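You operate a simulated robot arm through the tools that you are given. There is no shell and no other tool. Be economical: measure what you need, move in short steps, check, and stop when the job is done.

The job below is to be done with a simulated robot arm. You get a single attempt, and the scene is never put back.

## Task
The blue strap is too tight: let it off and pull it to 300 N.
Fine: shut the strap cam first; then open cam and side clamp.

It is judged by the outcome, as a careful person would: the job done as asked, and still so three seconds after it is handed in. It fails if anything else is knocked over, pushed out of place, dropped, spilled or broken.

## Robot
A 7-joint arm with a two-finger parallel gripper, fixed in place. Base frame: the origin is at the foot of the arm, x ahead of it, y to its left, z up; the work surface is at about z = 0.022. Readings come in m, degrees, newtons and seconds.
With the tool pointing down near the work surface it reaches from about 0.22 to 0.62 m from the base axis. Its first joint turns from -66.0 to 66.0 degrees. Payload 2.6 kg.
Tool frame: the origin (TCP) lies between the finger pads and is the grasp point; the fingertips stand 0.03 m ahead of it; z points along the fingers, y is the line along which they close. The gripper opens to 0.094 m. The fingers are 0.028 m wide and 0.01 m thick; the gripper's body (0.05 by 0.096 m) begins 0.055 m behind the TCP.
Orientation is that of the tool frame in the base frame, as [roll, pitch, yaw] about the fixed x, y, z axes, in that order (R = Rz(yaw) Ry(pitch) Rx(roll)). With the fingers straight down and closing along the base's y, the tool's x points along the base's -x, its y along +y and its z along -z.

## Interface
- The arm moves only by the tool apply_moves. Its argument "increments" is a list of rows, each an object of numbers (a shift or turn left out is 0, a gripper value left out holds the last): "hand": the gripper command, from -1 (shut) to 1 (fully open), values between in proportion; "x", "y", "z": the shift along the tool's x, y, z in m; "ax", "ay", "az": the turn, a rotation vector about the tool's x, y, z in degrees. In form: [{"hand": .., "x": .., "y": .., "z": .., "ax": .., "ay": .., "az": ..}, ...]. A call has 1 to 20 rows; each row shifts and turns the commanded pose from where the row before left it, along the tool's axes as they then stand. Rows are played at 5 a second. More than 0.05 m and 8.6 degrees between two rows, or a gripper value outside its range, and nothing of the call is played. A pose out of reach is approached as far as the arm can. The call stops where the force on the tool passes 40 N (or 10 N more than at its start, if that is more) or the arm is blocked; 0.2 s more then pass. Each finger travels about 0.072 m/s and halts on what it meets, pressing with about 37 N; the grip force reading is that of the motor and also rises with nothing between the fingers. The clock runs only during rows and for 0.2 s after the last one: add rows that do not move to give the fingers time. The reply holds the time, the measured pose of the TCP, the force on the tool along the base axes, the opening and the grip force, in the units named above and with some noise.
- Cameras (640 x 400 px; columns grow to the right, rows downward): "scene" is fixed at [0.0385, 0.4309, 0.5694]; the picture's right is [-0.77, -0.64, 0.00], its down [-0.32, 0.39, -0.86] and it looks along [0.55, -0.66, -0.51] (base axes); focal length 345 px, centre (320, 200). "wrist" rides on the gripper at [-0.037, 0, -0.058] in the tool frame; the picture's right is [0.00, -1.00, 0.00], its down [0.97, 0.00, -0.24] and it looks along [0.24, 0.00, 0.97] (tool axes); focal length 218 px, centre (320, 200).
- camera(camera): a new picture of that camera. No time passes.
- measure_at(camera, pixels): there is no depth. For up to 12 entries [column, row, z] of the newest picture of that camera ("zoom" is the newest enlarged one), the place [x, y] in the base frame at which the ray of that pixel passes the height z, good to about 0.002 m. No time passes.
- zoom(camera, box): a new picture of the part [left, top, right, bottom] of that camera's present view, enlarged. No time passes.
- hand_in(): hands the job in; it is judged then, once.

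Go step by step. Measure first, check grasps and placings, and put right what went wrong. The budget is 80 turns and 54 pictures, counting those below and the enlarged ones. Unless the task says otherwise, let go and move clear before handing in, and close with one line.

The tools are called after "Request:" as a command line: name --argument value ..., lists and objects as JSON in quotes. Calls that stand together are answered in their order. apply_moves: Moves the arm, as the interface text tells. Its arguments: {"type":"object","properties":{"increments":{"type":"array"}},"required":["increments"]} The other tools are called the same way: camera (camera) takes a picture; measure_at (camera, pixels) gives the place at which the rays of pixels pass given heights; zoom (camera, box) takes an enlarged picture of a part of a camera's view; hand_in () hands the job in.

At the start:

```text
time_s: 0.0
tcp_pos: [0.3179, 0.1714, 0.4094]
ee_rot: [179.9, 0.0, 179.9]
contact_force: [0.9, 0.4, 0.3]
width: 0.0939
grip_force: 0.0
```

scene: 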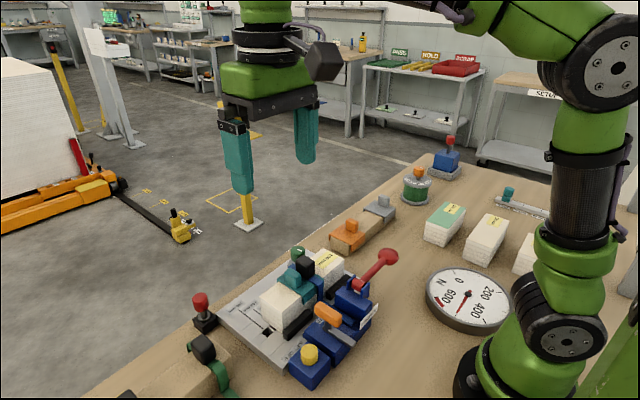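
wrist: 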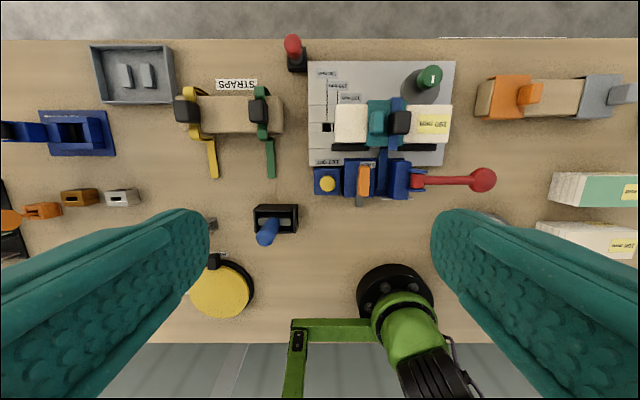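

The wrist view shows a grey plate with the blue strap, an orange lever, a red-knob lever and a yellow button (around 310-490, 60-200). The gauge is in the scene view at (468,297). I'll enlarge these parts.

Request:
zoom --camera "scene" --box '[180, 230, 420, 390]'

Request:
zoom --camera "wrist" --box '[280, 50, 500, 210]'

Request:
zoom --camera "scene" --box '[410, 250, 530, 340]'

```text
2.50 times, centred on (300, 310) of scene
```

zoom: 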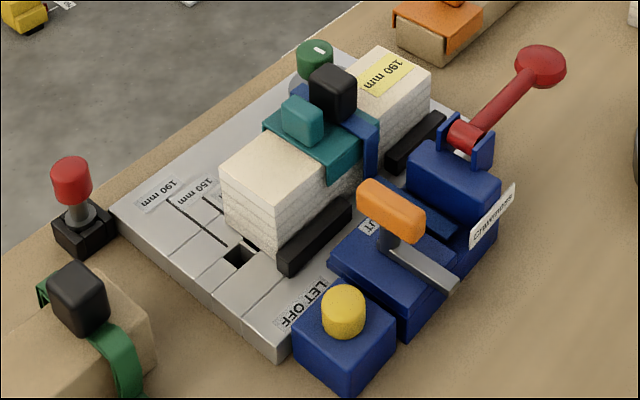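

```text
2.50 times, centred on (390, 130) of wrist
```

zoom: 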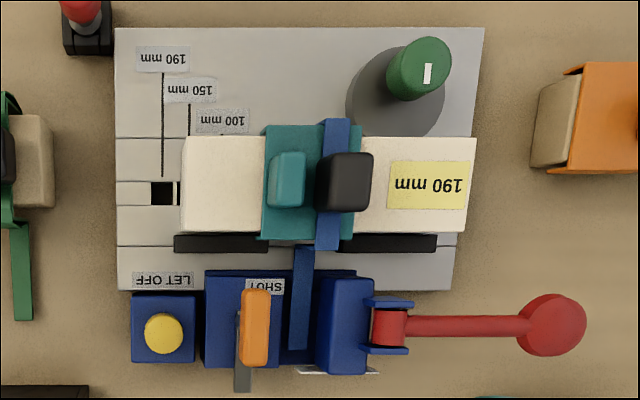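

```text
4.44 times, centred on (470, 295) of scene
```

zoom: 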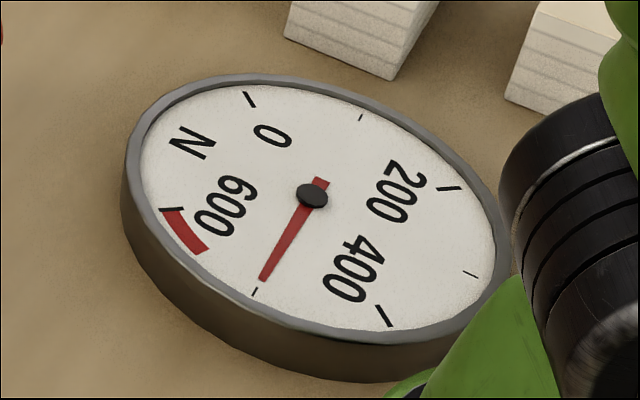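

The gauge reads about 500 N: its needle is just at the tick at (253,292) of the enlargement, between 400 and 600. I need closer views of the strap cam (black), the orange cam and the green side clamp.

Request:
zoom --camera "scene" --box '[260, 240, 350, 300]'

Request:
zoom --camera "scene" --box '[280, 280, 400, 390]'

Request:
zoom --camera "wrist" --box '[160, 70, 300, 190]'

Request:
measure_at --camera "wrist" --pixels '[[327, 184, 0.06], [363, 180, 0.1], [482, 180, 0.1], [400, 122, 0.12], [430, 79, 0.09], [377, 122, 0.1], [312, 62, 0.03], [455, 62, 0.03], [310, 165, 0.03], [445, 165, 0.03], [293, 45, 0.08]]'

```text
6.67 times, centred on (305, 270) of scene
```

zoom: 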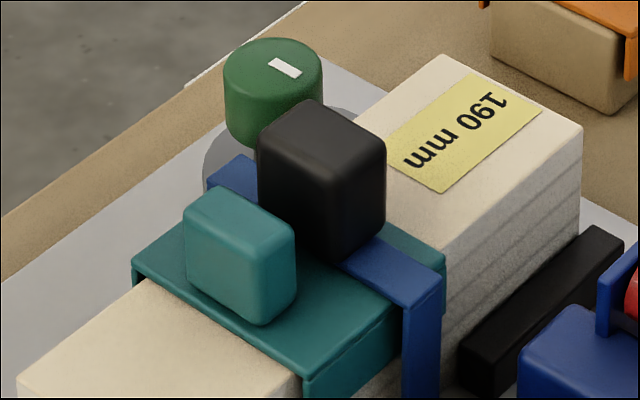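

```text
3.64 times, centred on (340, 335) of scene
```

zoom: 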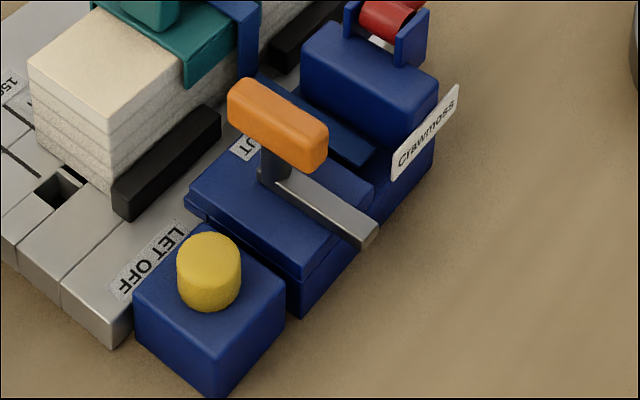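

```text
3.33 times, centred on (230, 130) of wrist
```

zoom: 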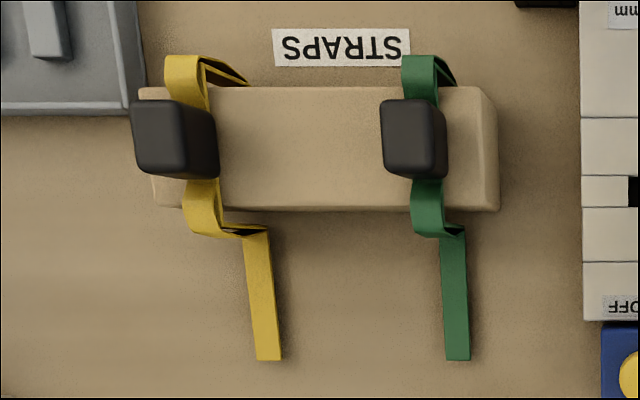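

```text
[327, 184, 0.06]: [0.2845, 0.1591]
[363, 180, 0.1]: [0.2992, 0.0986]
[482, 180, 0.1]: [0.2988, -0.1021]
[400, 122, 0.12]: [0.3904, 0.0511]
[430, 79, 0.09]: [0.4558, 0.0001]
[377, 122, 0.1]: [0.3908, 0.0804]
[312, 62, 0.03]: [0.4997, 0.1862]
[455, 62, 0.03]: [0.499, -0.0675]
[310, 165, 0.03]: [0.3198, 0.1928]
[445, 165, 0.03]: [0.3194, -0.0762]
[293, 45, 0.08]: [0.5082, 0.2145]
```

The stored straps carry the same black block as the blue strap, so it could be the strap's own cam or buckle. The orange lever (SHUT) would then be the tensioner's cam and the green knob the side clamp. I'll move the wrist camera closer to check.

Request:
apply_moves --increments '[{"y": -0.04, "z": 0.04}, {"y": -0.04, "z": 0.04}, {"y": -0.04, "z": 0.04, "x": 0.03}, {"x": 0.03}, {}]'

Request:
camera --camera "wrist"

Request:
camera --camera "scene"

```text
refused: row 1 steps farther than a row can; nothing moved
```

```text
45 pictures are left
```

wrist: 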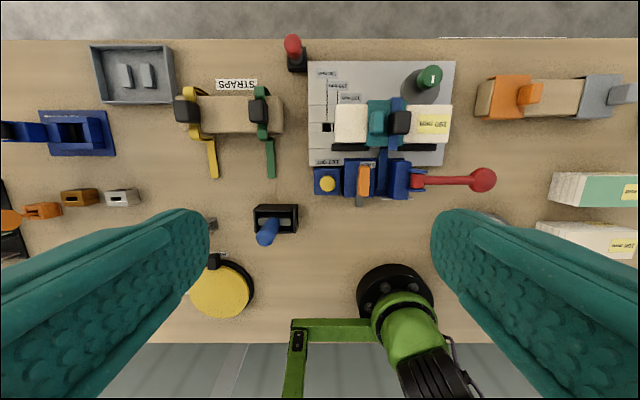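

```text
44 pictures are left
```

scene: 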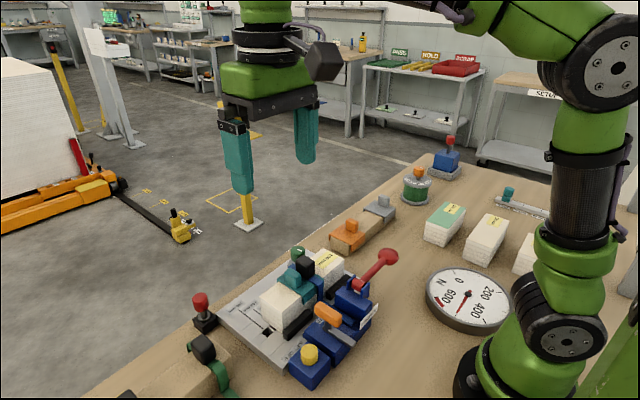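

The step was refused because its norm passed 0.05 m, so nothing moved. I'll use smaller rows.

Request:
apply_moves --increments '[{"y": -0.03, "z": 0.03}, {"y": -0.03, "z": 0.03}, {"y": -0.03, "z": 0.03, "x": 0.02}, {"y": -0.03, "z": 0.03, "x": 0.02}, {}]'

Request:
camera --camera "wrist"

```text
time_s: 1.2
tcp_pos: [0.2785, 0.0513, 0.2877]
ee_rot: [179.9, 0.0, 180.0]
contact_force: [-0.4, -0.6, -0.1]
width: 0.094
grip_force: 0.1
```

```text
43 pictures are left
```

wrist: 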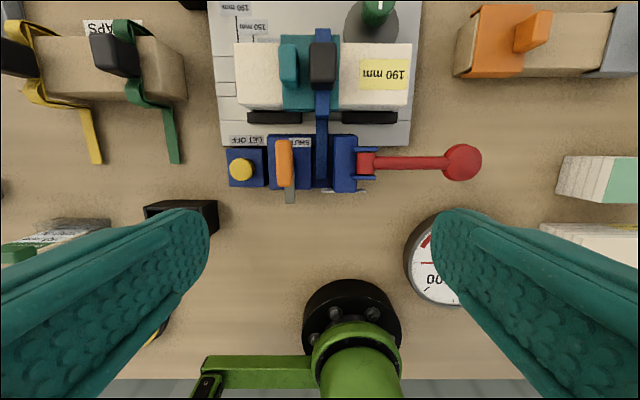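

Request:
zoom --camera "wrist" --box '[220, 20, 380, 120]'

Request:
zoom --camera "wrist" --box '[220, 110, 380, 210]'

Request:
measure_at --camera "wrist" --pixels '[[241, 169, 0.06], [241, 169, 0.08], [284, 160, 0.08], [284, 160, 0.1], [290, 200, 0.06], [462, 162, 0.06], [462, 162, 0.1], [322, 65, 0.12], [322, 65, 0.14], [289, 63, 0.12]]'

Request:
measure_at --camera "scene" --pixels '[[309, 355, 0.06], [309, 355, 0.08], [328, 316, 0.08], [328, 316, 0.1], [350, 338, 0.06], [387, 257, 0.06], [387, 257, 0.1], [304, 266, 0.12], [304, 266, 0.14], [291, 275, 0.12], [298, 252, 0.09], [298, 252, 0.07]]'

```text
4.00 times, centred on (300, 70) of wrist
```

zoom: 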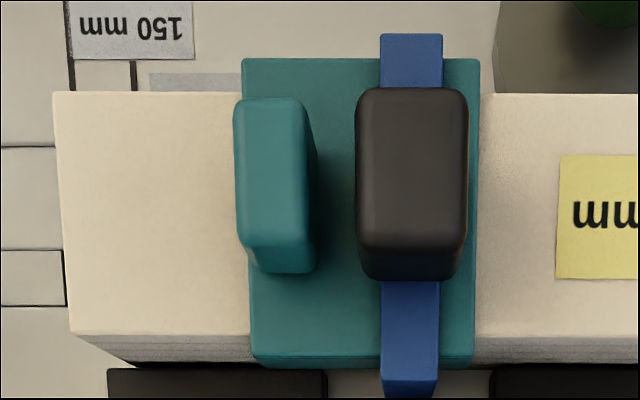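

```text
4.00 times, centred on (300, 160) of wrist
```

zoom: 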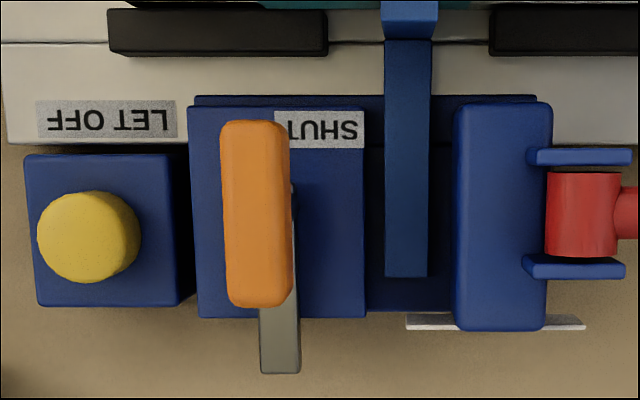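

```text
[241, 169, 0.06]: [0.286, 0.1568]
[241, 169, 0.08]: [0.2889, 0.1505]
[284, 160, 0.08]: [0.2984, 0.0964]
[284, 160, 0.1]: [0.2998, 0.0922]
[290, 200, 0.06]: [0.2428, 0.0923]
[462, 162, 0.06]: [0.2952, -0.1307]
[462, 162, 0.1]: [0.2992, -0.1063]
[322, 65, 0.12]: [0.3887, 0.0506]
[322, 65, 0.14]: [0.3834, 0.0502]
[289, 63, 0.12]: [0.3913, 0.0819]
```

```text
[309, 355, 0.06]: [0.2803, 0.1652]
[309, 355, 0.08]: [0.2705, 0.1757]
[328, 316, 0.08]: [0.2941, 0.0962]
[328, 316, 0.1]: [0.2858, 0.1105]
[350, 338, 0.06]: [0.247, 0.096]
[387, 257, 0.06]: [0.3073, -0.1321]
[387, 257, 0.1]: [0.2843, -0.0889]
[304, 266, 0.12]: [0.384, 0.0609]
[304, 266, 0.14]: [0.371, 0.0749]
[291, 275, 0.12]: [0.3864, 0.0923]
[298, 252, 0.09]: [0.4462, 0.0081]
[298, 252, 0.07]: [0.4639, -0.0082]
```

The view suggests that the red knob is near (0.298,-0.125,0.07) and hinged at the blue brackets. I'll look at the tensioner and its lever in more detail, and measure the pivot.

Request:
measure_at --camera "wrist" --pixels '[[365, 162, 0.05], [365, 162, 0.08], [375, 77, 0.05], [375, 10, 0.06], [375, 10, 0.09], [344, 162, 0.07]]'

Request:
zoom --camera "scene" --box '[320, 240, 410, 310]'

Request:
zoom --camera "scene" --box '[280, 300, 380, 390]'

Request:
measure_at --camera "scene" --pixels '[[356, 284, 0.05], [356, 284, 0.08], [298, 249, 0.06], [298, 249, 0.09]]'

```text
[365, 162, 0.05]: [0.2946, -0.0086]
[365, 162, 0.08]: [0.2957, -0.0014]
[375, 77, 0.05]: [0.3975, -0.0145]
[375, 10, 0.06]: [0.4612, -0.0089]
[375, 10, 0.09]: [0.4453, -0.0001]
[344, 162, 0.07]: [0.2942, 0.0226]
```

```text
5.71 times, centred on (365, 275) of scene
```

zoom: 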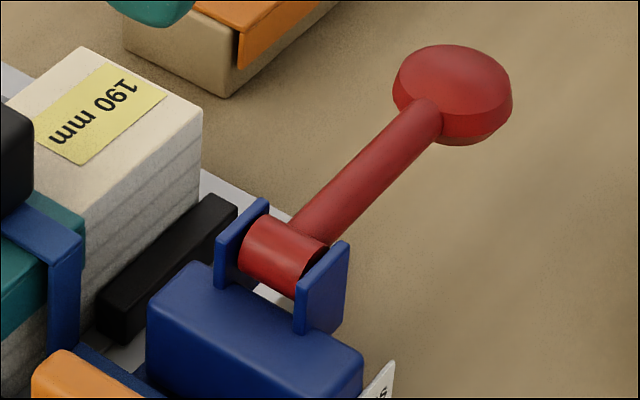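

```text
4.44 times, centred on (330, 345) of scene
```

zoom: 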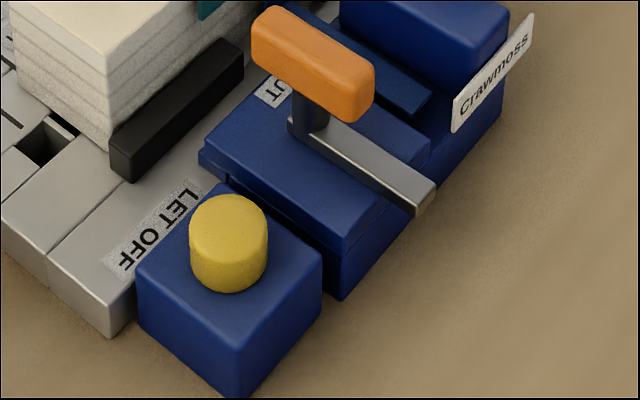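

```text
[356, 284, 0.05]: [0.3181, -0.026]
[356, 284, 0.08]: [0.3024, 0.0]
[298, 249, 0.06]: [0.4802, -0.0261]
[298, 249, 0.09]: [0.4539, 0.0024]
```

The red lever's pivot is at about (0.296,0,0.08), with the arm near level. I also want to see the black box with the blue handle and the red-topped piece left of the plate, in case they belong to this rig. I'll shift left and look.

Request:
apply_moves --increments '[{"y": 0.045}, {"y": 0.045}, {"y": 0.045}, {"y": 0.045, "x": -0.02}, {"x": -0.045}, {"x": -0.025}, {}]'

Request:
camera --camera "wrist"

Request:
zoom --camera "wrist" --box '[140, 20, 500, 230]'

```text
time_s: 2.8
tcp_pos: [0.3686, 0.2322, 0.2887]
ee_rot: [179.9, 0.0, 180.0]
contact_force: [-0.4, -1.2, 0.0]
width: 0.094
grip_force: 0.1
```

```text
38 pictures are left
```

wrist: 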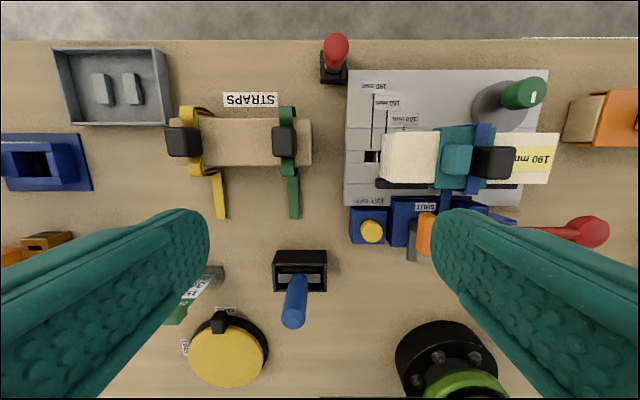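

```text
1.78 times, centred on (320, 125) of wrist
```

zoom: 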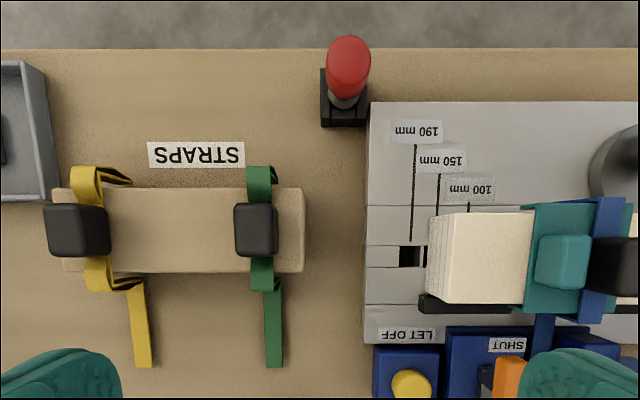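

The red-topped piece and the blue-handled box look separate from this rig. Next I'll tilt the tool for a low side view of the black block on the blue strap.

Request:
apply_moves --increments '[{"ax": 8, "x": -0.03}, {"ax": 8}, {"ax": 8}, {"ax": 8}, {"ax": 8}, {"ax": 8}, {"ax": 8, "z": 0.03}, {}, {}]'

Request:
camera --camera "wrist"

```text
time_s: 4.8
tcp_pos: [0.3982, 0.21, 0.2703]
ee_rot: [-124.0, 0.0, -180.0]
contact_force: [-0.1, -0.1, 0.1]
width: 0.0939
grip_force: 0.1
```

```text
36 pictures are left
```

wrist: 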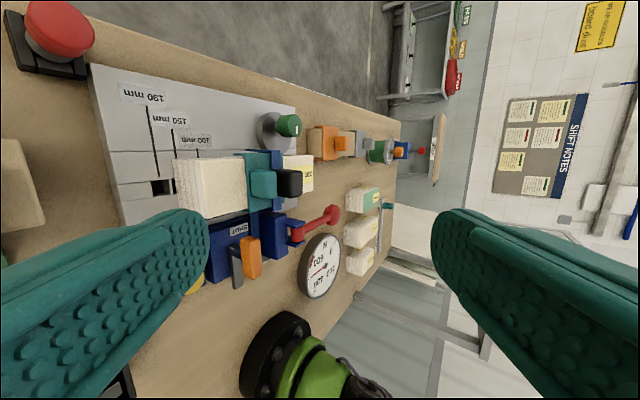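

Request:
zoom --camera "wrist" --box '[190, 110, 350, 300]'

Request:
zoom --camera "wrist" --box '[240, 140, 310, 220]'

Request:
zoom --camera "wrist" --box '[490, 80, 600, 220]'

```text
2.11 times, centred on (270, 205) of wrist
```

zoom: 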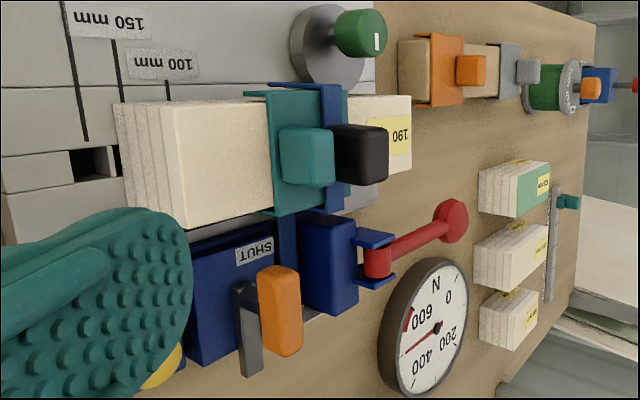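

```text
5.00 times, centred on (275, 180) of wrist
```

zoom: 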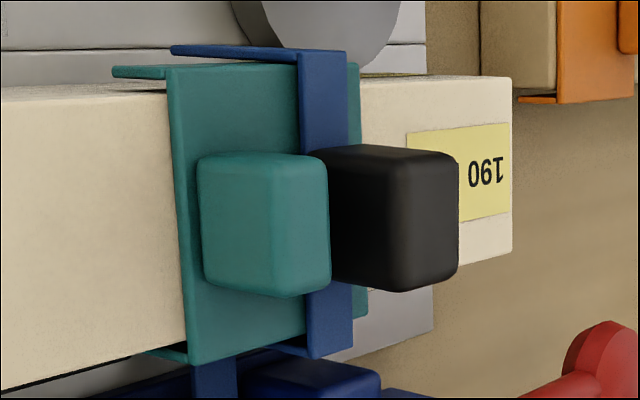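

```text
2.86 times, centred on (545, 150) of wrist
```

zoom: 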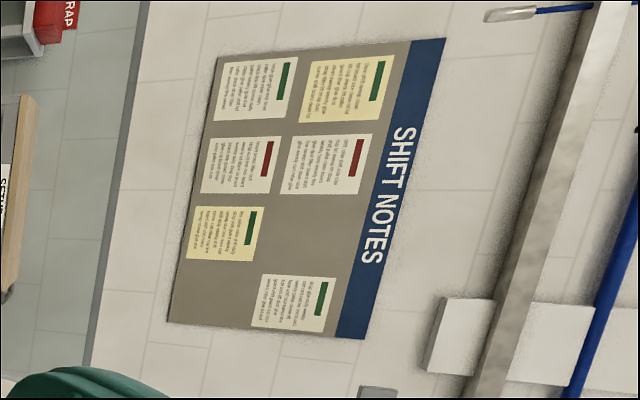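

The black block rests on the blue strap. The orange lever is beside the SHUT label and the gauge still shows about 500 N. I'll straighten the tool, shut the fingers and move above the yellow LET OFF button at about (0.285,0.158).

Request:
apply_moves --increments '[{"hand": -1, "ax": -8}, {"ax": -8}, {"ax": -8}, {"ax": -8}, {"ax": -8}, {"ax": -8}, {"ax": -8}, {"x": 0.045}, {"x": 0.045}, {"x": 0.023, "y": -0.035}, {"y": -0.017, "z": 0.03}, {"z": 0.045}, {"z": 0.045}, {}, {}]'

Request:
camera --camera "wrist"

Request:
camera --camera "scene"

```text
time_s: 8.0
tcp_pos: [0.2837, 0.1553, 0.1484]
ee_rot: [179.9, 0.0, 180.0]
contact_force: [-0.4, 0.3, 0.1]
width: 0.0
grip_force: 33.3
```

```text
32 pictures are left
```

wrist: 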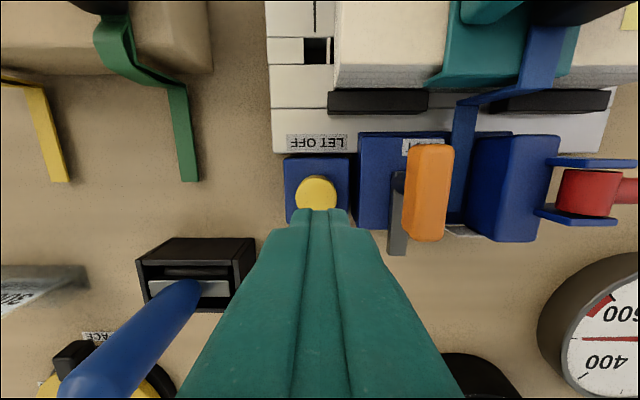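

```text
31 pictures are left
```

scene: 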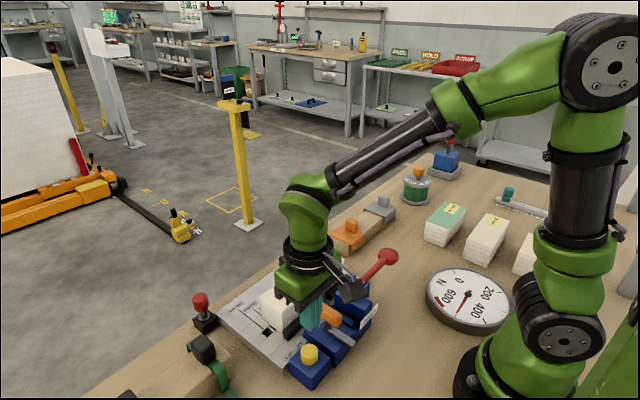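

The fingers are above and slightly near the button, which is at (317,195) in the wrist view. I'll measure the button here, along with the orange handle.

Request:
measure_at --camera "wrist" --pixels '[[317, 195, 0.05], [317, 195, 0.06], [428, 195, 0.08], [428, 195, 0.1], [398, 252, 0.06], [425, 147, 0.05], [585, 190, 0.08]]'

```text
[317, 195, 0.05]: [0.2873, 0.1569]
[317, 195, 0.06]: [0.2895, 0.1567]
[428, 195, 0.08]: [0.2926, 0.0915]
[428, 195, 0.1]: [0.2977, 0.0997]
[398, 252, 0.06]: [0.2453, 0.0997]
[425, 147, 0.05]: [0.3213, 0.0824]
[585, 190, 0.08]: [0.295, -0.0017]
```

The button is at about (0.287,0.157), so I'll line up and press down gently in small steps.

Request:
apply_moves --increments '[{"x": -0.003, "y": 0.001, "z": 0.04}, {"z": 0.015}, {"z": 0.006}, {"z": 0.004}, {"z": 0.004}, {"z": 0.003}, {}]'

Request:
zoom --camera "scene" --box '[410, 250, 530, 340]'

```text
time_s: 9.6
tcp_pos: [0.2891, 0.1587, 0.0772]
ee_rot: [180.0, 0.0, 180.0]
contact_force: [3.3, 0.9, 6.8]
width: 0.0
grip_force: 33.1
```

```text
4.44 times, centred on (470, 295) of scene
```

zoom: 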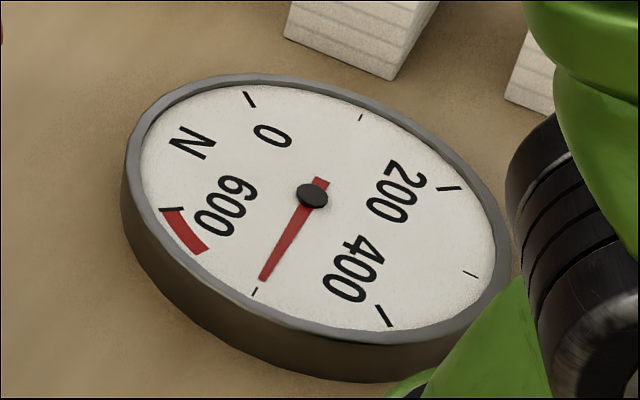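

Contact shows about 7 N at TCP z=0.077 and the gauge has not changed. I'll press a few millimetres further.

Request:
apply_moves --increments '[{"z": 0.002}, {"z": 0.002}, {"z": 0.002}, {"z": 0.002}, {}]'

Request:
zoom --camera "scene" --box '[410, 250, 530, 340]'

```text
time_s: 10.3
tcp_pos: [0.2887, 0.1602, 0.0752]
ee_rot: [179.7, 0.2, 179.8]
contact_force: [-6.9, -3.2, 28.4]
width: 0.0003
grip_force: 33.1
stopped in row 3: the force on the tool passed its limit (the readings are from after the stop); the commanded pose is now the measured one
```

```text
4.44 times, centred on (470, 295) of scene
```

zoom: 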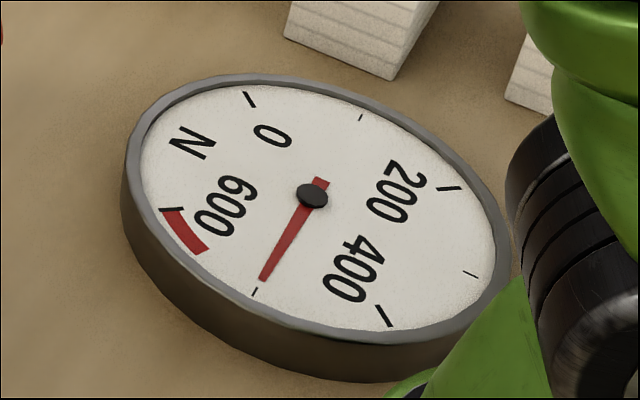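

The press stopped at the force limit with no change on the gauge. I'll check whether the fingers are on the button and whether it went down.

Request:
zoom --camera "scene" --box '[270, 290, 390, 390]'

Request:
zoom --camera "wrist" --box '[240, 60, 480, 260]'

```text
4.00 times, centred on (330, 340) of scene
```

zoom: 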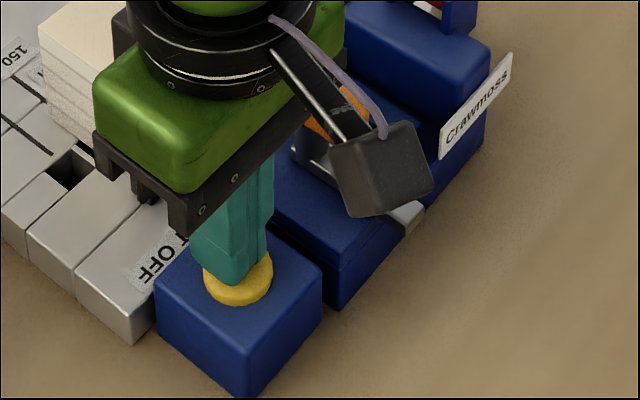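

```text
2.00 times, centred on (360, 160) of wrist
```

zoom: 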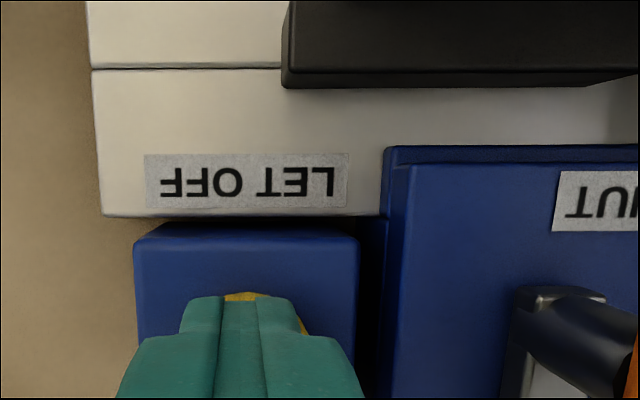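

The yellow button is clearly down, but the needle had not moved 0.2 s later. I'll hold it down a little longer and read the gauge again.

Request:
apply_moves --increments '[{"z": 0.001}, {}, {}, {}, {}, {}]'

Request:
zoom --camera "scene" --box '[410, 250, 530, 340]'

```text
time_s: 10.8
tcp_pos: [0.2891, 0.1584, 0.076]
ee_rot: [179.8, 0.1, 179.7]
contact_force: [-7.0, -4.3, 27.0]
width: 0.0002
grip_force: 33.1
stopped in row 2: the force on the tool passed its limit (the readings are from after the stop); the commanded pose is now the measured one
```

```text
4.44 times, centred on (470, 295) of scene
```

zoom: 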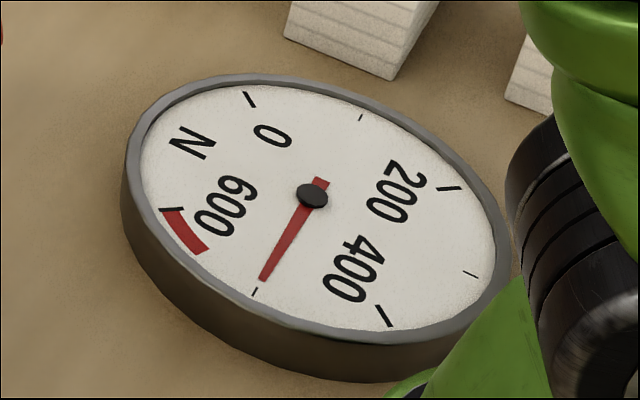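

There is still no change while the button is held. It may act on release, so I'll lift off and read the gauge, and also take a general look at the rig.

Request:
apply_moves --increments '[{"z": -0.01}, {"z": -0.03}, {"z": -0.03}, {}, {}, {}]'

Request:
camera --camera "wrist"

Request:
zoom --camera "scene" --box '[270, 240, 510, 390]'

```text
time_s: 12.2
tcp_pos: [0.2877, 0.1594, 0.1439]
ee_rot: [179.9, 0.1, 179.8]
contact_force: [0.1, -0.6, 0.4]
width: 0.0
grip_force: 32.8
```

```text
25 pictures are left
```

wrist: 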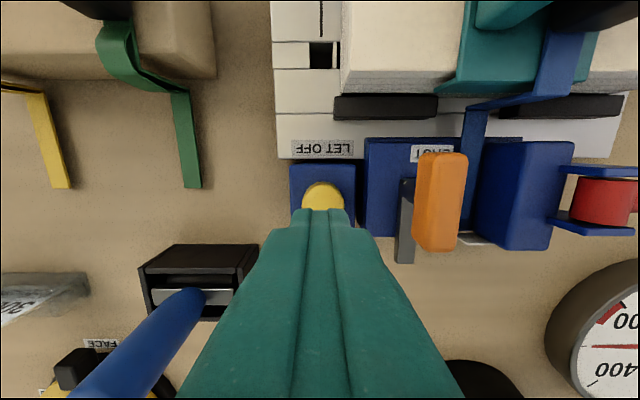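

```text
2.67 times, centred on (390, 315) of scene
```

zoom: 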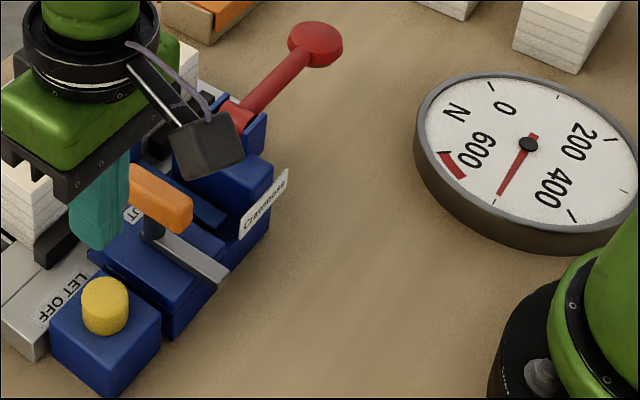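

The gauge still shows about 490 N. The button felt springy, so it may not have reached its full travel. I'll press again in sub-millimetre steps so the force builds up without spikes.

Request:
apply_moves --increments '[{"z": 0.03, "x": 0.001, "y": -0.002}, {"z": 0.028}, {"z": 0.004}, {}, {"z": 0.002}, {"z": 0.001}, {"z": 0.001}, {"z": 0.001}, {"z": 0.001}, {"z": 0.0005}, {"z": 0.0005}, {"z": 0.0005}, {"z": 0.0005}]'

```text
time_s: 15.0
tcp_pos: [0.2892, 0.1582, 0.0756]
ee_rot: [179.8, 0.2, 179.7]
contact_force: [-5.6, -3.9, 25.9]
width: 0.0002
grip_force: 32.7
stopped in row 13: the force on the tool passed its limit (the readings are from after the stop); the commanded pose is now the measured one
```

The button is at a firm stop at TCP z≈0.0755, so it is fully pressed. I'll read the gauge now.

Request:
zoom --camera "scene" --box '[270, 240, 510, 390]'

```text
2.67 times, centred on (390, 315) of scene
```

zoom: 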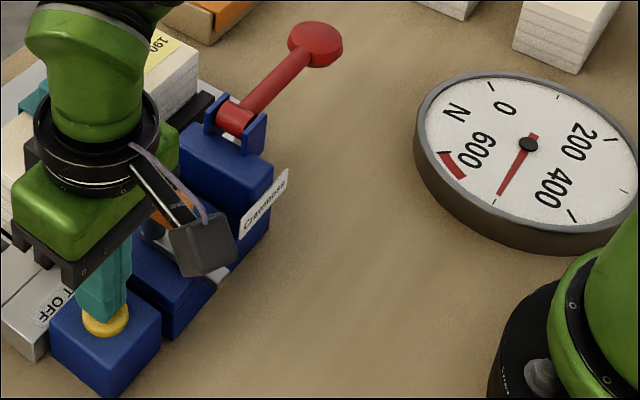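

The full press changes nothing, so the ratchet's let-off has no effect on the strap as things stand. The orange cam is therefore probably not gripping the tail. I'll lift off and straddle the orange handle at about (0.297,0.095, top z≈0.088) to feel how it moves.

Request:
apply_moves --increments '[{"z": -0.035}, {"z": -0.035, "hand": 0.0}, {"y": -0.032, "x": -0.004}, {"y": -0.031, "x": -0.004}, {}, {}]'

Request:
camera --camera "wrist"

```text
time_s: 16.4
tcp_pos: [0.2947, 0.0932, 0.1429]
ee_rot: [179.9, -0.1, 179.8]
contact_force: [0.0, -0.3, 0.1]
width: 0.047
grip_force: 0.0
```

```text
22 pictures are left
```

wrist: 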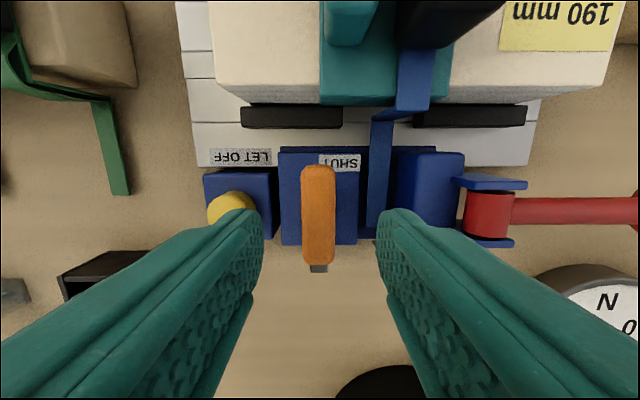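

The handle is centred at (319,213). I'll check its position, then go down and close lightly on it.

Request:
measure_at --camera "wrist" --pixels '[[319, 213, 0.088], [319, 165, 0.088], [319, 263, 0.088], [318, 270, 0.055], [301, 215, 0.088], [336, 215, 0.088], [340, 162, 0.05], [485, 212, 0.08]]'

Request:
apply_moves --increments '[{"z": 0.025}, {"z": 0.025, "x": -0.002, "y": 0.001}, {"hand": -1}, {"hand": -1}, {"hand": -1}]'

```text
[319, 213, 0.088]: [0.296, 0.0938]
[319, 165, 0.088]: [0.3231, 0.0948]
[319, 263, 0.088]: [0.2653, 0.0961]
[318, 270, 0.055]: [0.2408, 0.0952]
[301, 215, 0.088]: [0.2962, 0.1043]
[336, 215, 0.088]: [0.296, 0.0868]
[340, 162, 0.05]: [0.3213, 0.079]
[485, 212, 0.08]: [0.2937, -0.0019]
```

```text
time_s: 17.6
tcp_pos: [0.2974, 0.0954, 0.0948]
ee_rot: [179.8, 0.2, 179.7]
contact_force: [1.8, 3.0, -4.8]
width: 0.0224
grip_force: 45.0
```

The handle is gripped at 0.022 m wide. I'll try a small turn and watch whether it follows freely.

Request:
apply_moves --increments '[{"az": 5}, {"az": 5}, {"az": 5}, {}]'

Request:
camera --camera "wrist"

```text
time_s: 18.6
tcp_pos: [0.2991, 0.0948, 0.094]
ee_rot: [179.7, 0.2, 164.9]
contact_force: [0.3, -7.8, 16.0]
width: 0.0281
grip_force: 44.8
```

```text
21 pictures are left
```

wrist: 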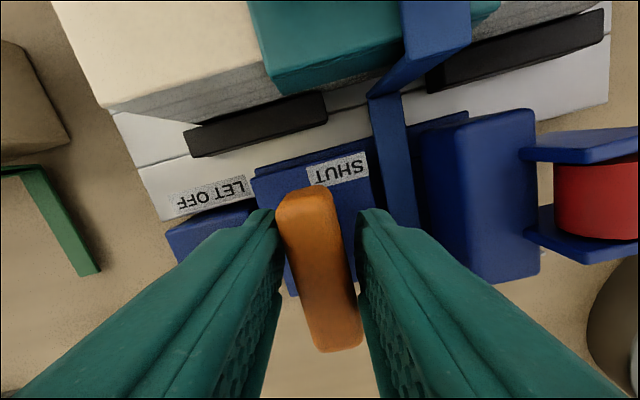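

The bar did not turn: it stayed parallel to the tail strap while the grip spread to 0.028 m. This way is blocked, so I'll go back and try the other way by the same amount.

Request:
apply_moves --increments '[{"az": -5}, {"az": -5}, {"az": -5}, {"az": -5}, {"az": -5}, {"az": -5}, {}]'

```text
time_s: 20.2
tcp_pos: [0.297, 0.0949, 0.0928]
ee_rot: [179.9, -0.1, -165.0]
contact_force: [-2.0, -10.2, 4.5]
width: 0.0223
grip_force: 45.0
```

The width stayed at 0.0223 m, so the handle followed in this direction (counterclockwise from above). I'll check the gauge and the view before going on.

Request:
camera --camera "wrist"

Request:
zoom --camera "scene" --box '[270, 240, 510, 390]'

```text
20 pictures are left
```

wrist: 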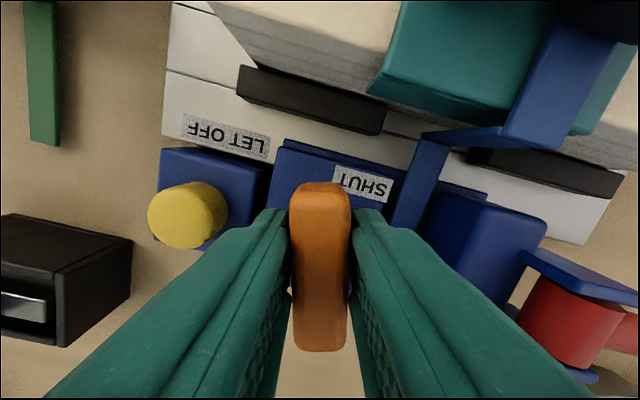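

```text
2.67 times, centred on (390, 315) of scene
```

zoom: 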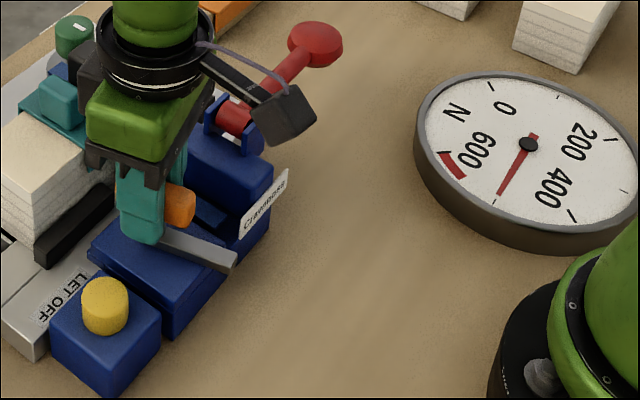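

The handle is turning: its arm is now swinging toward the SHUT label side (the strap), and the gauge still shows about 490 N. This fits the cam having been open, so I'll carry on to its end, in two parts.

Request:
apply_moves --increments '[{"az": -6}, {"az": -6}, {"az": -6}, {"az": -6}, {"az": -6}, {}]'

Request:
zoom --camera "scene" --box '[270, 240, 510, 390]'

```text
time_s: 21.6
tcp_pos: [0.2966, 0.0961, 0.0932]
ee_rot: [179.8, 0.0, -135.2]
contact_force: [-22.3, -3.6, 6.1]
width: 0.0226
grip_force: 45.2
```

```text
2.67 times, centred on (390, 315) of scene
```

zoom: 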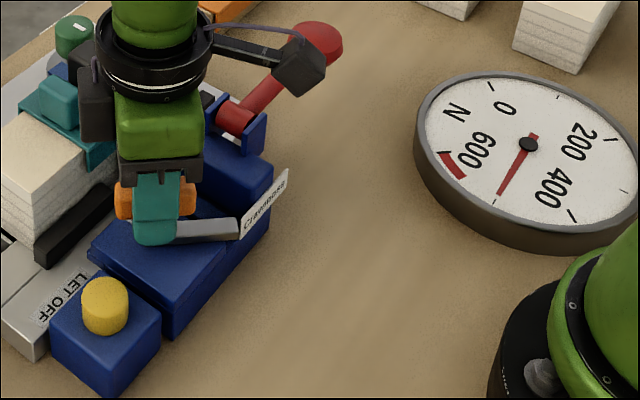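

The arm is halfway to the strap side, the gauge is unchanged, and there is a 22 N side load along -x. I'll ease 2 mm that way and keep turning.

Request:
apply_moves --increments '[{"x": 0.0014, "y": 0.0014}, {"az": -6}, {"az": -6}, {"az": -6}, {"az": -6}, {}]'

```text
time_s: 23.0
tcp_pos: [0.2954, 0.0974, 0.0942]
ee_rot: [-179.9, 0.2, -111.1]
contact_force: [11.5, 9.0, -36.4]
width: 0.0223
grip_force: 45.6
```

The turn went on to about 69°, but the tool now feels a 36 N downward pull. I'll ease the grip to relieve it, then look.

Request:
apply_moves --increments '[{"hand": -0.3}, {}, {}]'

Request:
camera --camera "wrist"

```text
time_s: 23.8
tcp_pos: [0.2963, 0.097, 0.0934]
ee_rot: [-179.9, 0.2, -111.2]
contact_force: [0.3, 0.1, 0.5]
width: 0.0329
grip_force: 0.0
```

```text
17 pictures are left
```

wrist: 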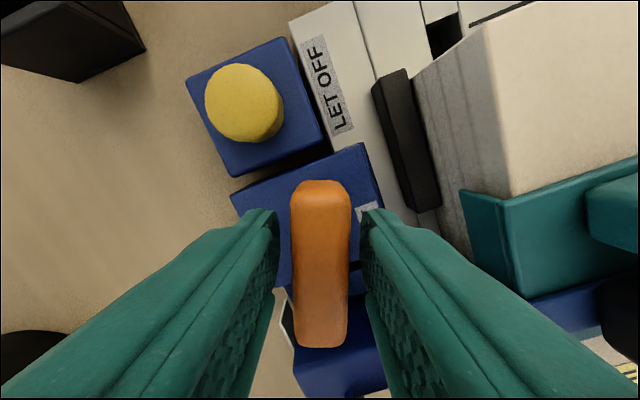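

The force is gone and the bar stays lined up with the fingers at about 69° of turn. I'll grip it again and finish the quarter turn, about 21° more.

Request:
apply_moves --increments '[{"hand": -1}, {}, {"az": -6}, {"az": -6}, {"az": -6}, {"az": -4}, {}]'

Request:
zoom --camera "scene" --box '[270, 240, 510, 390]'

```text
time_s: 25.4
tcp_pos: [0.2946, 0.0968, 0.0937]
ee_rot: [179.8, 0.2, -89.6]
contact_force: [-2.3, 0.7, 3.3]
width: 0.0222
grip_force: 45.0
stopped in row 7: the force on the tool passed its limit (the readings are from after the stop); the commanded pose is now the measured one
```

```text
2.67 times, centred on (390, 315) of scene
```

zoom: 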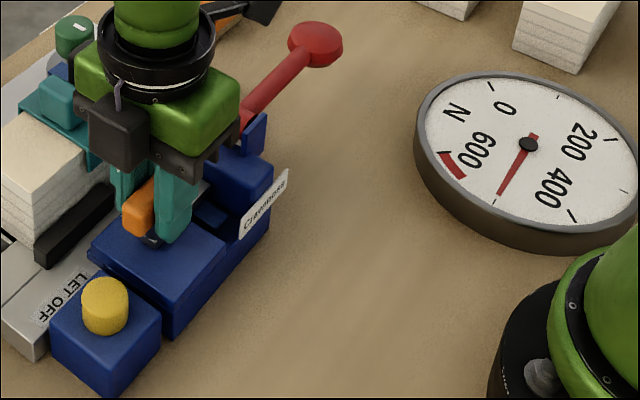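

The handle is now a quarter turn round, with its arm over the strap at SHUT, and the gauge is still about 490 N. I'll let go and press LET OFF again with the cam shut.

Request:
apply_moves --increments '[{"hand": -0.2}, {}, {"z": -0.035}, {"z": -0.02, "hand": -1}, {"x": -0.031, "y": 0.003}, {"x": -0.03, "y": 0.003}, {}, {"z": 0.035}, {"z": 0.028}, {"z": 0.004}, {"z": 0.003}, {"z": 0.002}, {"z": 0.001}, {}]'

Request:
zoom --camera "scene" --box '[270, 240, 510, 390]'

```text
time_s: 28.4
tcp_pos: [0.2884, 0.1587, 0.0763]
ee_rot: [-180.0, 0.3, -89.4]
contact_force: [1.7, 3.5, 11.8]
width: 0.0001
grip_force: 32.8
```

```text
2.67 times, centred on (390, 315) of scene
```

zoom: 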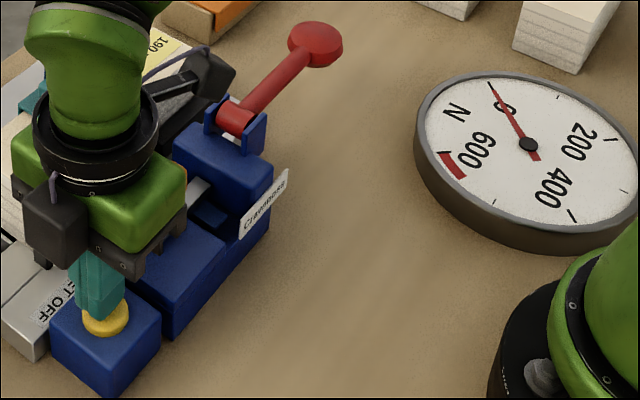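

The let-off worked with the cam shut: the needle is now at 0. Next I'll go to the red lever, moving up and across above its knob at about (0.297,-0.125) with the fingers open along x.

Request:
apply_moves --increments '[{"z": -0.04}, {"z": -0.045}, {"z": -0.03, "x": 0.03}, {"x": 0.048, "hand": 0.3}, {"x": 0.048}, {"x": 0.048}, {"x": 0.048}, {"x": 0.045}, {"x": 0.016, "y": -0.008}, {}, {}]'

Request:
camera --camera "wrist"

```text
time_s: 30.8
tcp_pos: [0.3005, -0.1256, 0.1899]
ee_rot: [179.9, 0.1, -89.5]
contact_force: [0.0, 0.1, 0.4]
width: 0.0611
grip_force: 0.0
```

```text
14 pictures are left
```

wrist: 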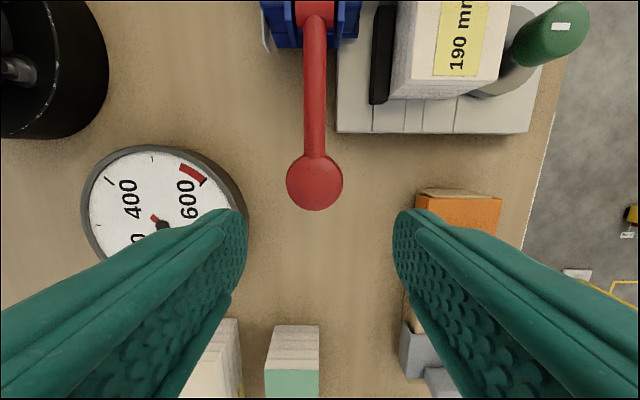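

The knob is at (315,182), about 0.038 m across. I'll measure it at likely heights.

Request:
measure_at --camera "wrist" --pixels '[[315, 182, 0.09], [315, 182, 0.105], [315, 182, 0.075], [315, 12, 0.08], [315, 100, 0.085], [287, 182, 0.09], [343, 182, 0.09], [556, 35, 0.09], [557, 28, 0.08], [500, 60, 0.03]]'

```text
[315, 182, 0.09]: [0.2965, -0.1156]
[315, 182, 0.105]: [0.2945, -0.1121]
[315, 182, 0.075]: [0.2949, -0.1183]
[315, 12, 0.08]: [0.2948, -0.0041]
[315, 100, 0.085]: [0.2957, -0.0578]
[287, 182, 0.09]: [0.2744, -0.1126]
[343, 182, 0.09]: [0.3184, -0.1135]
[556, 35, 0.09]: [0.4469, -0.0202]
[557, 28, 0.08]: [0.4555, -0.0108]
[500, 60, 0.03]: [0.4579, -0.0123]
```

Combining the views puts the knob at about (0.296,-0.117,0.08), so the lever lies level with its pivot. I'll go down, grip the knob and lift it about 24° along its arc, then read the gauge.

Request:
apply_moves --increments '[{"y": 0.0045, "x": -0.0085, "z": 0.035}, {"z": 0.04}, {"z": 0.033}, {}, {"hand": -1}, {}, {}, {"z": -0.016, "x": -0.0011, "ay": 8}, {"z": -0.016, "x": -0.0011, "ay": 8}, {"z": -0.016, "x": -0.0011, "ay": 8}, {}]'

Request:
zoom --camera "scene" --box '[290, 210, 530, 370]'

```text
time_s: 32.4
tcp_pos: [0.2939, -0.1171, 0.0845]
ee_rot: [-179.9, -1.4, -89.1]
contact_force: [4.3, -3.0, -13.4]
width: 0.0452
grip_force: 45.1
stopped in row 8: the force on the tool passed its limit (the readings are from after the stop); the commanded pose is now the measured one
```

```text
2.50 times, centred on (410, 290) of scene
```

zoom: 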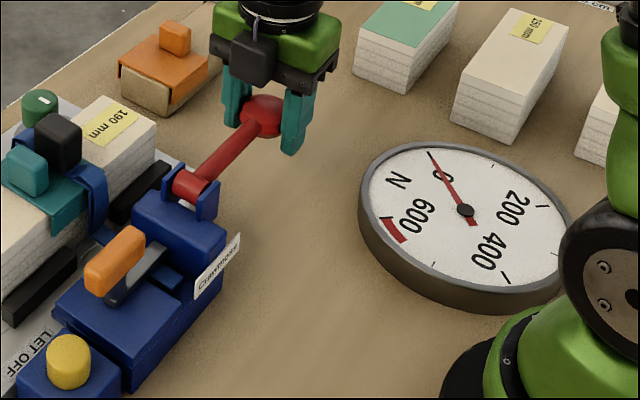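

The knob is held (0.045 m), but lifting is blocked at over 40 N, with the lever at its upper stop. I'll press it down gently instead and watch the gauge.

Request:
apply_moves --increments '[{"z": 0.004, "ay": 1.4}, {"z": 0.004}, {"z": 0.004, "ay": -2}, {"z": 0.004, "ay": -2}, {}]'

Request:
zoom --camera "scene" --box '[290, 210, 530, 370]'

```text
time_s: 33.6
tcp_pos: [0.2945, -0.1157, 0.0692]
ee_rot: [179.9, 1.5, -89.1]
contact_force: [-2.2, 17.1, 9.9]
width: 0.0451
grip_force: 45.2
```

```text
2.50 times, centred on (410, 290) of scene
```

zoom: 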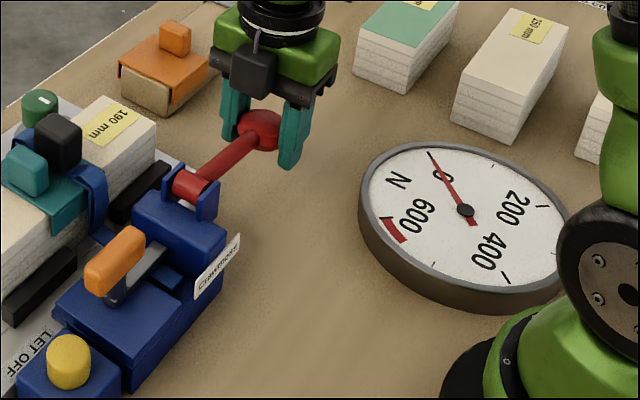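

The lever swings down freely, springing back lightly, and the gauge is still at 0. There's little room left below the fingertips, so I'll let go, shut the fingers and push the knob down from above for a full stroke.

Request:
apply_moves --increments '[{"hand": 0.3, "ay": 2.6}, {}, {"z": -0.04}, {"z": -0.035, "hand": -1}, {}, {}, {}, {"z": 0.025}, {"z": 0.01}, {"z": 0.01}, {"z": 0.008}, {"z": 0.006}, {"z": 0.005}, {}]'

Request:
zoom --camera "scene" --box '[290, 210, 530, 370]'

```text
time_s: 36.2
tcp_pos: [0.2958, -0.116, 0.0883]
ee_rot: [-179.9, -1.4, -89.3]
contact_force: [-6.6, 1.3, 16.1]
width: 0.0
grip_force: 32.8
stopped in row 12: the force on the tool passed its limit (the readings are from after the stop); the commanded pose is now the measured one
```

```text
2.50 times, centred on (410, 290) of scene
```

zoom: 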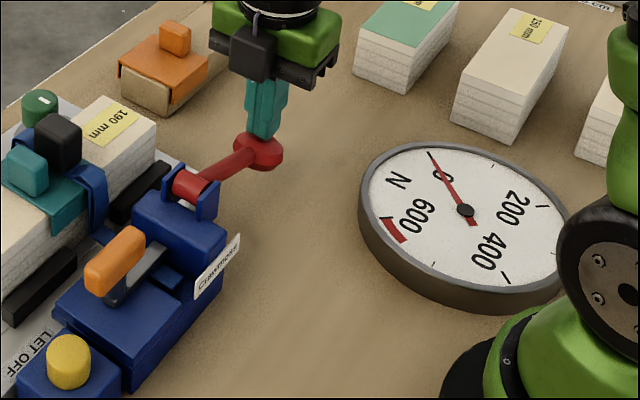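

The lever reached its lower stop and the gauge is still at 0. It may take up tension on the return or need several strokes, so I'll lift off and look.

Request:
apply_moves --increments '[{"z": -0.03, "ay": 1.4}, {"z": -0.03}, {}, {}, {}]'

Request:
zoom --camera "scene" --box '[290, 210, 530, 370]'

```text
time_s: 37.4
tcp_pos: [0.2942, -0.1157, 0.1497]
ee_rot: [180.0, -2.7, -89.3]
contact_force: [0.7, -0.1, 0.5]
width: 0.0
grip_force: 33.1
```

```text
2.50 times, centred on (410, 290) of scene
```

zoom: 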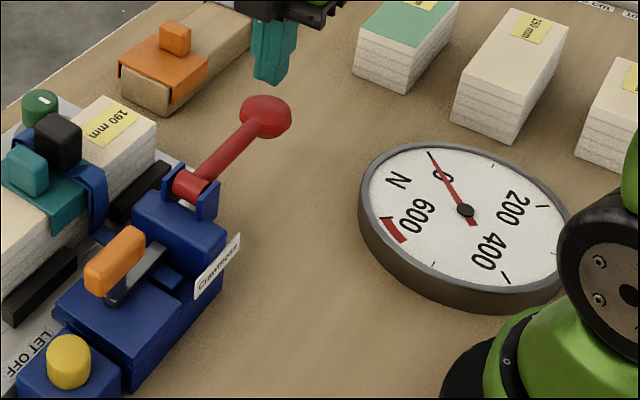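

The lever sprang back up to level, so it is a pump lever; the first stroke probably took up slack. I'll give two more full strokes and check.

Request:
apply_moves --increments '[{"z": 0.02, "ay": -2.7}, {"z": 0.015}, {"z": 0.015}, {"z": 0.008}, {"z": 0.003}, {"z": 0.001}, {}, {"z": -0.03}, {"z": -0.03}, {}, {}, {"z": 0.02}, {"z": 0.015}, {"z": 0.015}, {"z": 0.008}, {"z": 0.002}, {}, {"z": -0.03}, {"z": -0.03}, {}]'

Request:
zoom --camera "scene" --box '[290, 210, 530, 370]'

```text
time_s: 38.7
tcp_pos: [0.2959, -0.1147, 0.089]
ee_rot: [-179.9, 0.0, -89.4]
contact_force: [-5.1, 1.1, 13.5]
width: 0.0
grip_force: 33.5
stopped in row 6: the force on the tool passed its limit (the readings are from after the stop); the commanded pose is now the measured one
```

```text
2.50 times, centred on (410, 290) of scene
```

zoom: 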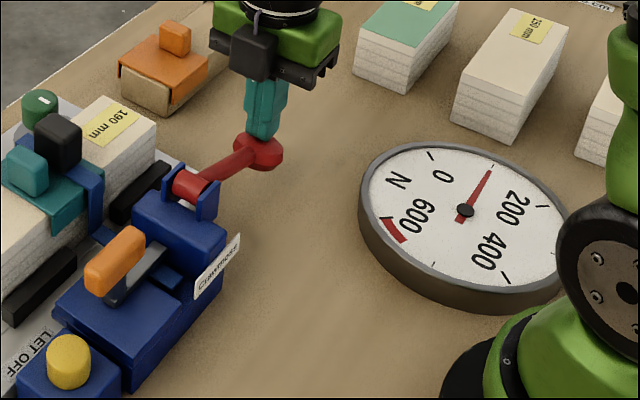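

The gauge now reads about 95 N, so a full stroke seems to add roughly 95–100 N after the slack. I'll lift, give one more stroke to the same depth, and read again.

Request:
apply_moves --increments '[{"z": -0.03}, {"z": -0.03}, {}, {}, {}, {"z": 0.02}, {"z": 0.015}, {"z": 0.013}, {"z": 0.008}, {"z": 0.003}, {"z": 0.001}, {}]'

Request:
zoom --camera "scene" --box '[410, 250, 530, 340]'

```text
time_s: 41.3
tcp_pos: [0.2956, -0.1137, 0.0887]
ee_rot: [-179.9, 0.1, -89.4]
contact_force: [-3.7, 12.9, 27.0]
width: 0.0
grip_force: 32.9
```

```text
4.44 times, centred on (470, 295) of scene
```

zoom: 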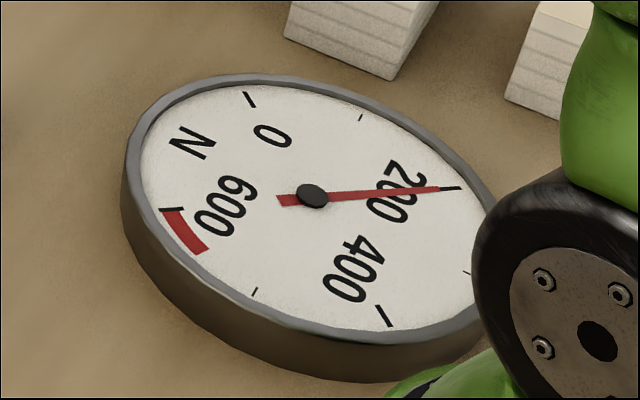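

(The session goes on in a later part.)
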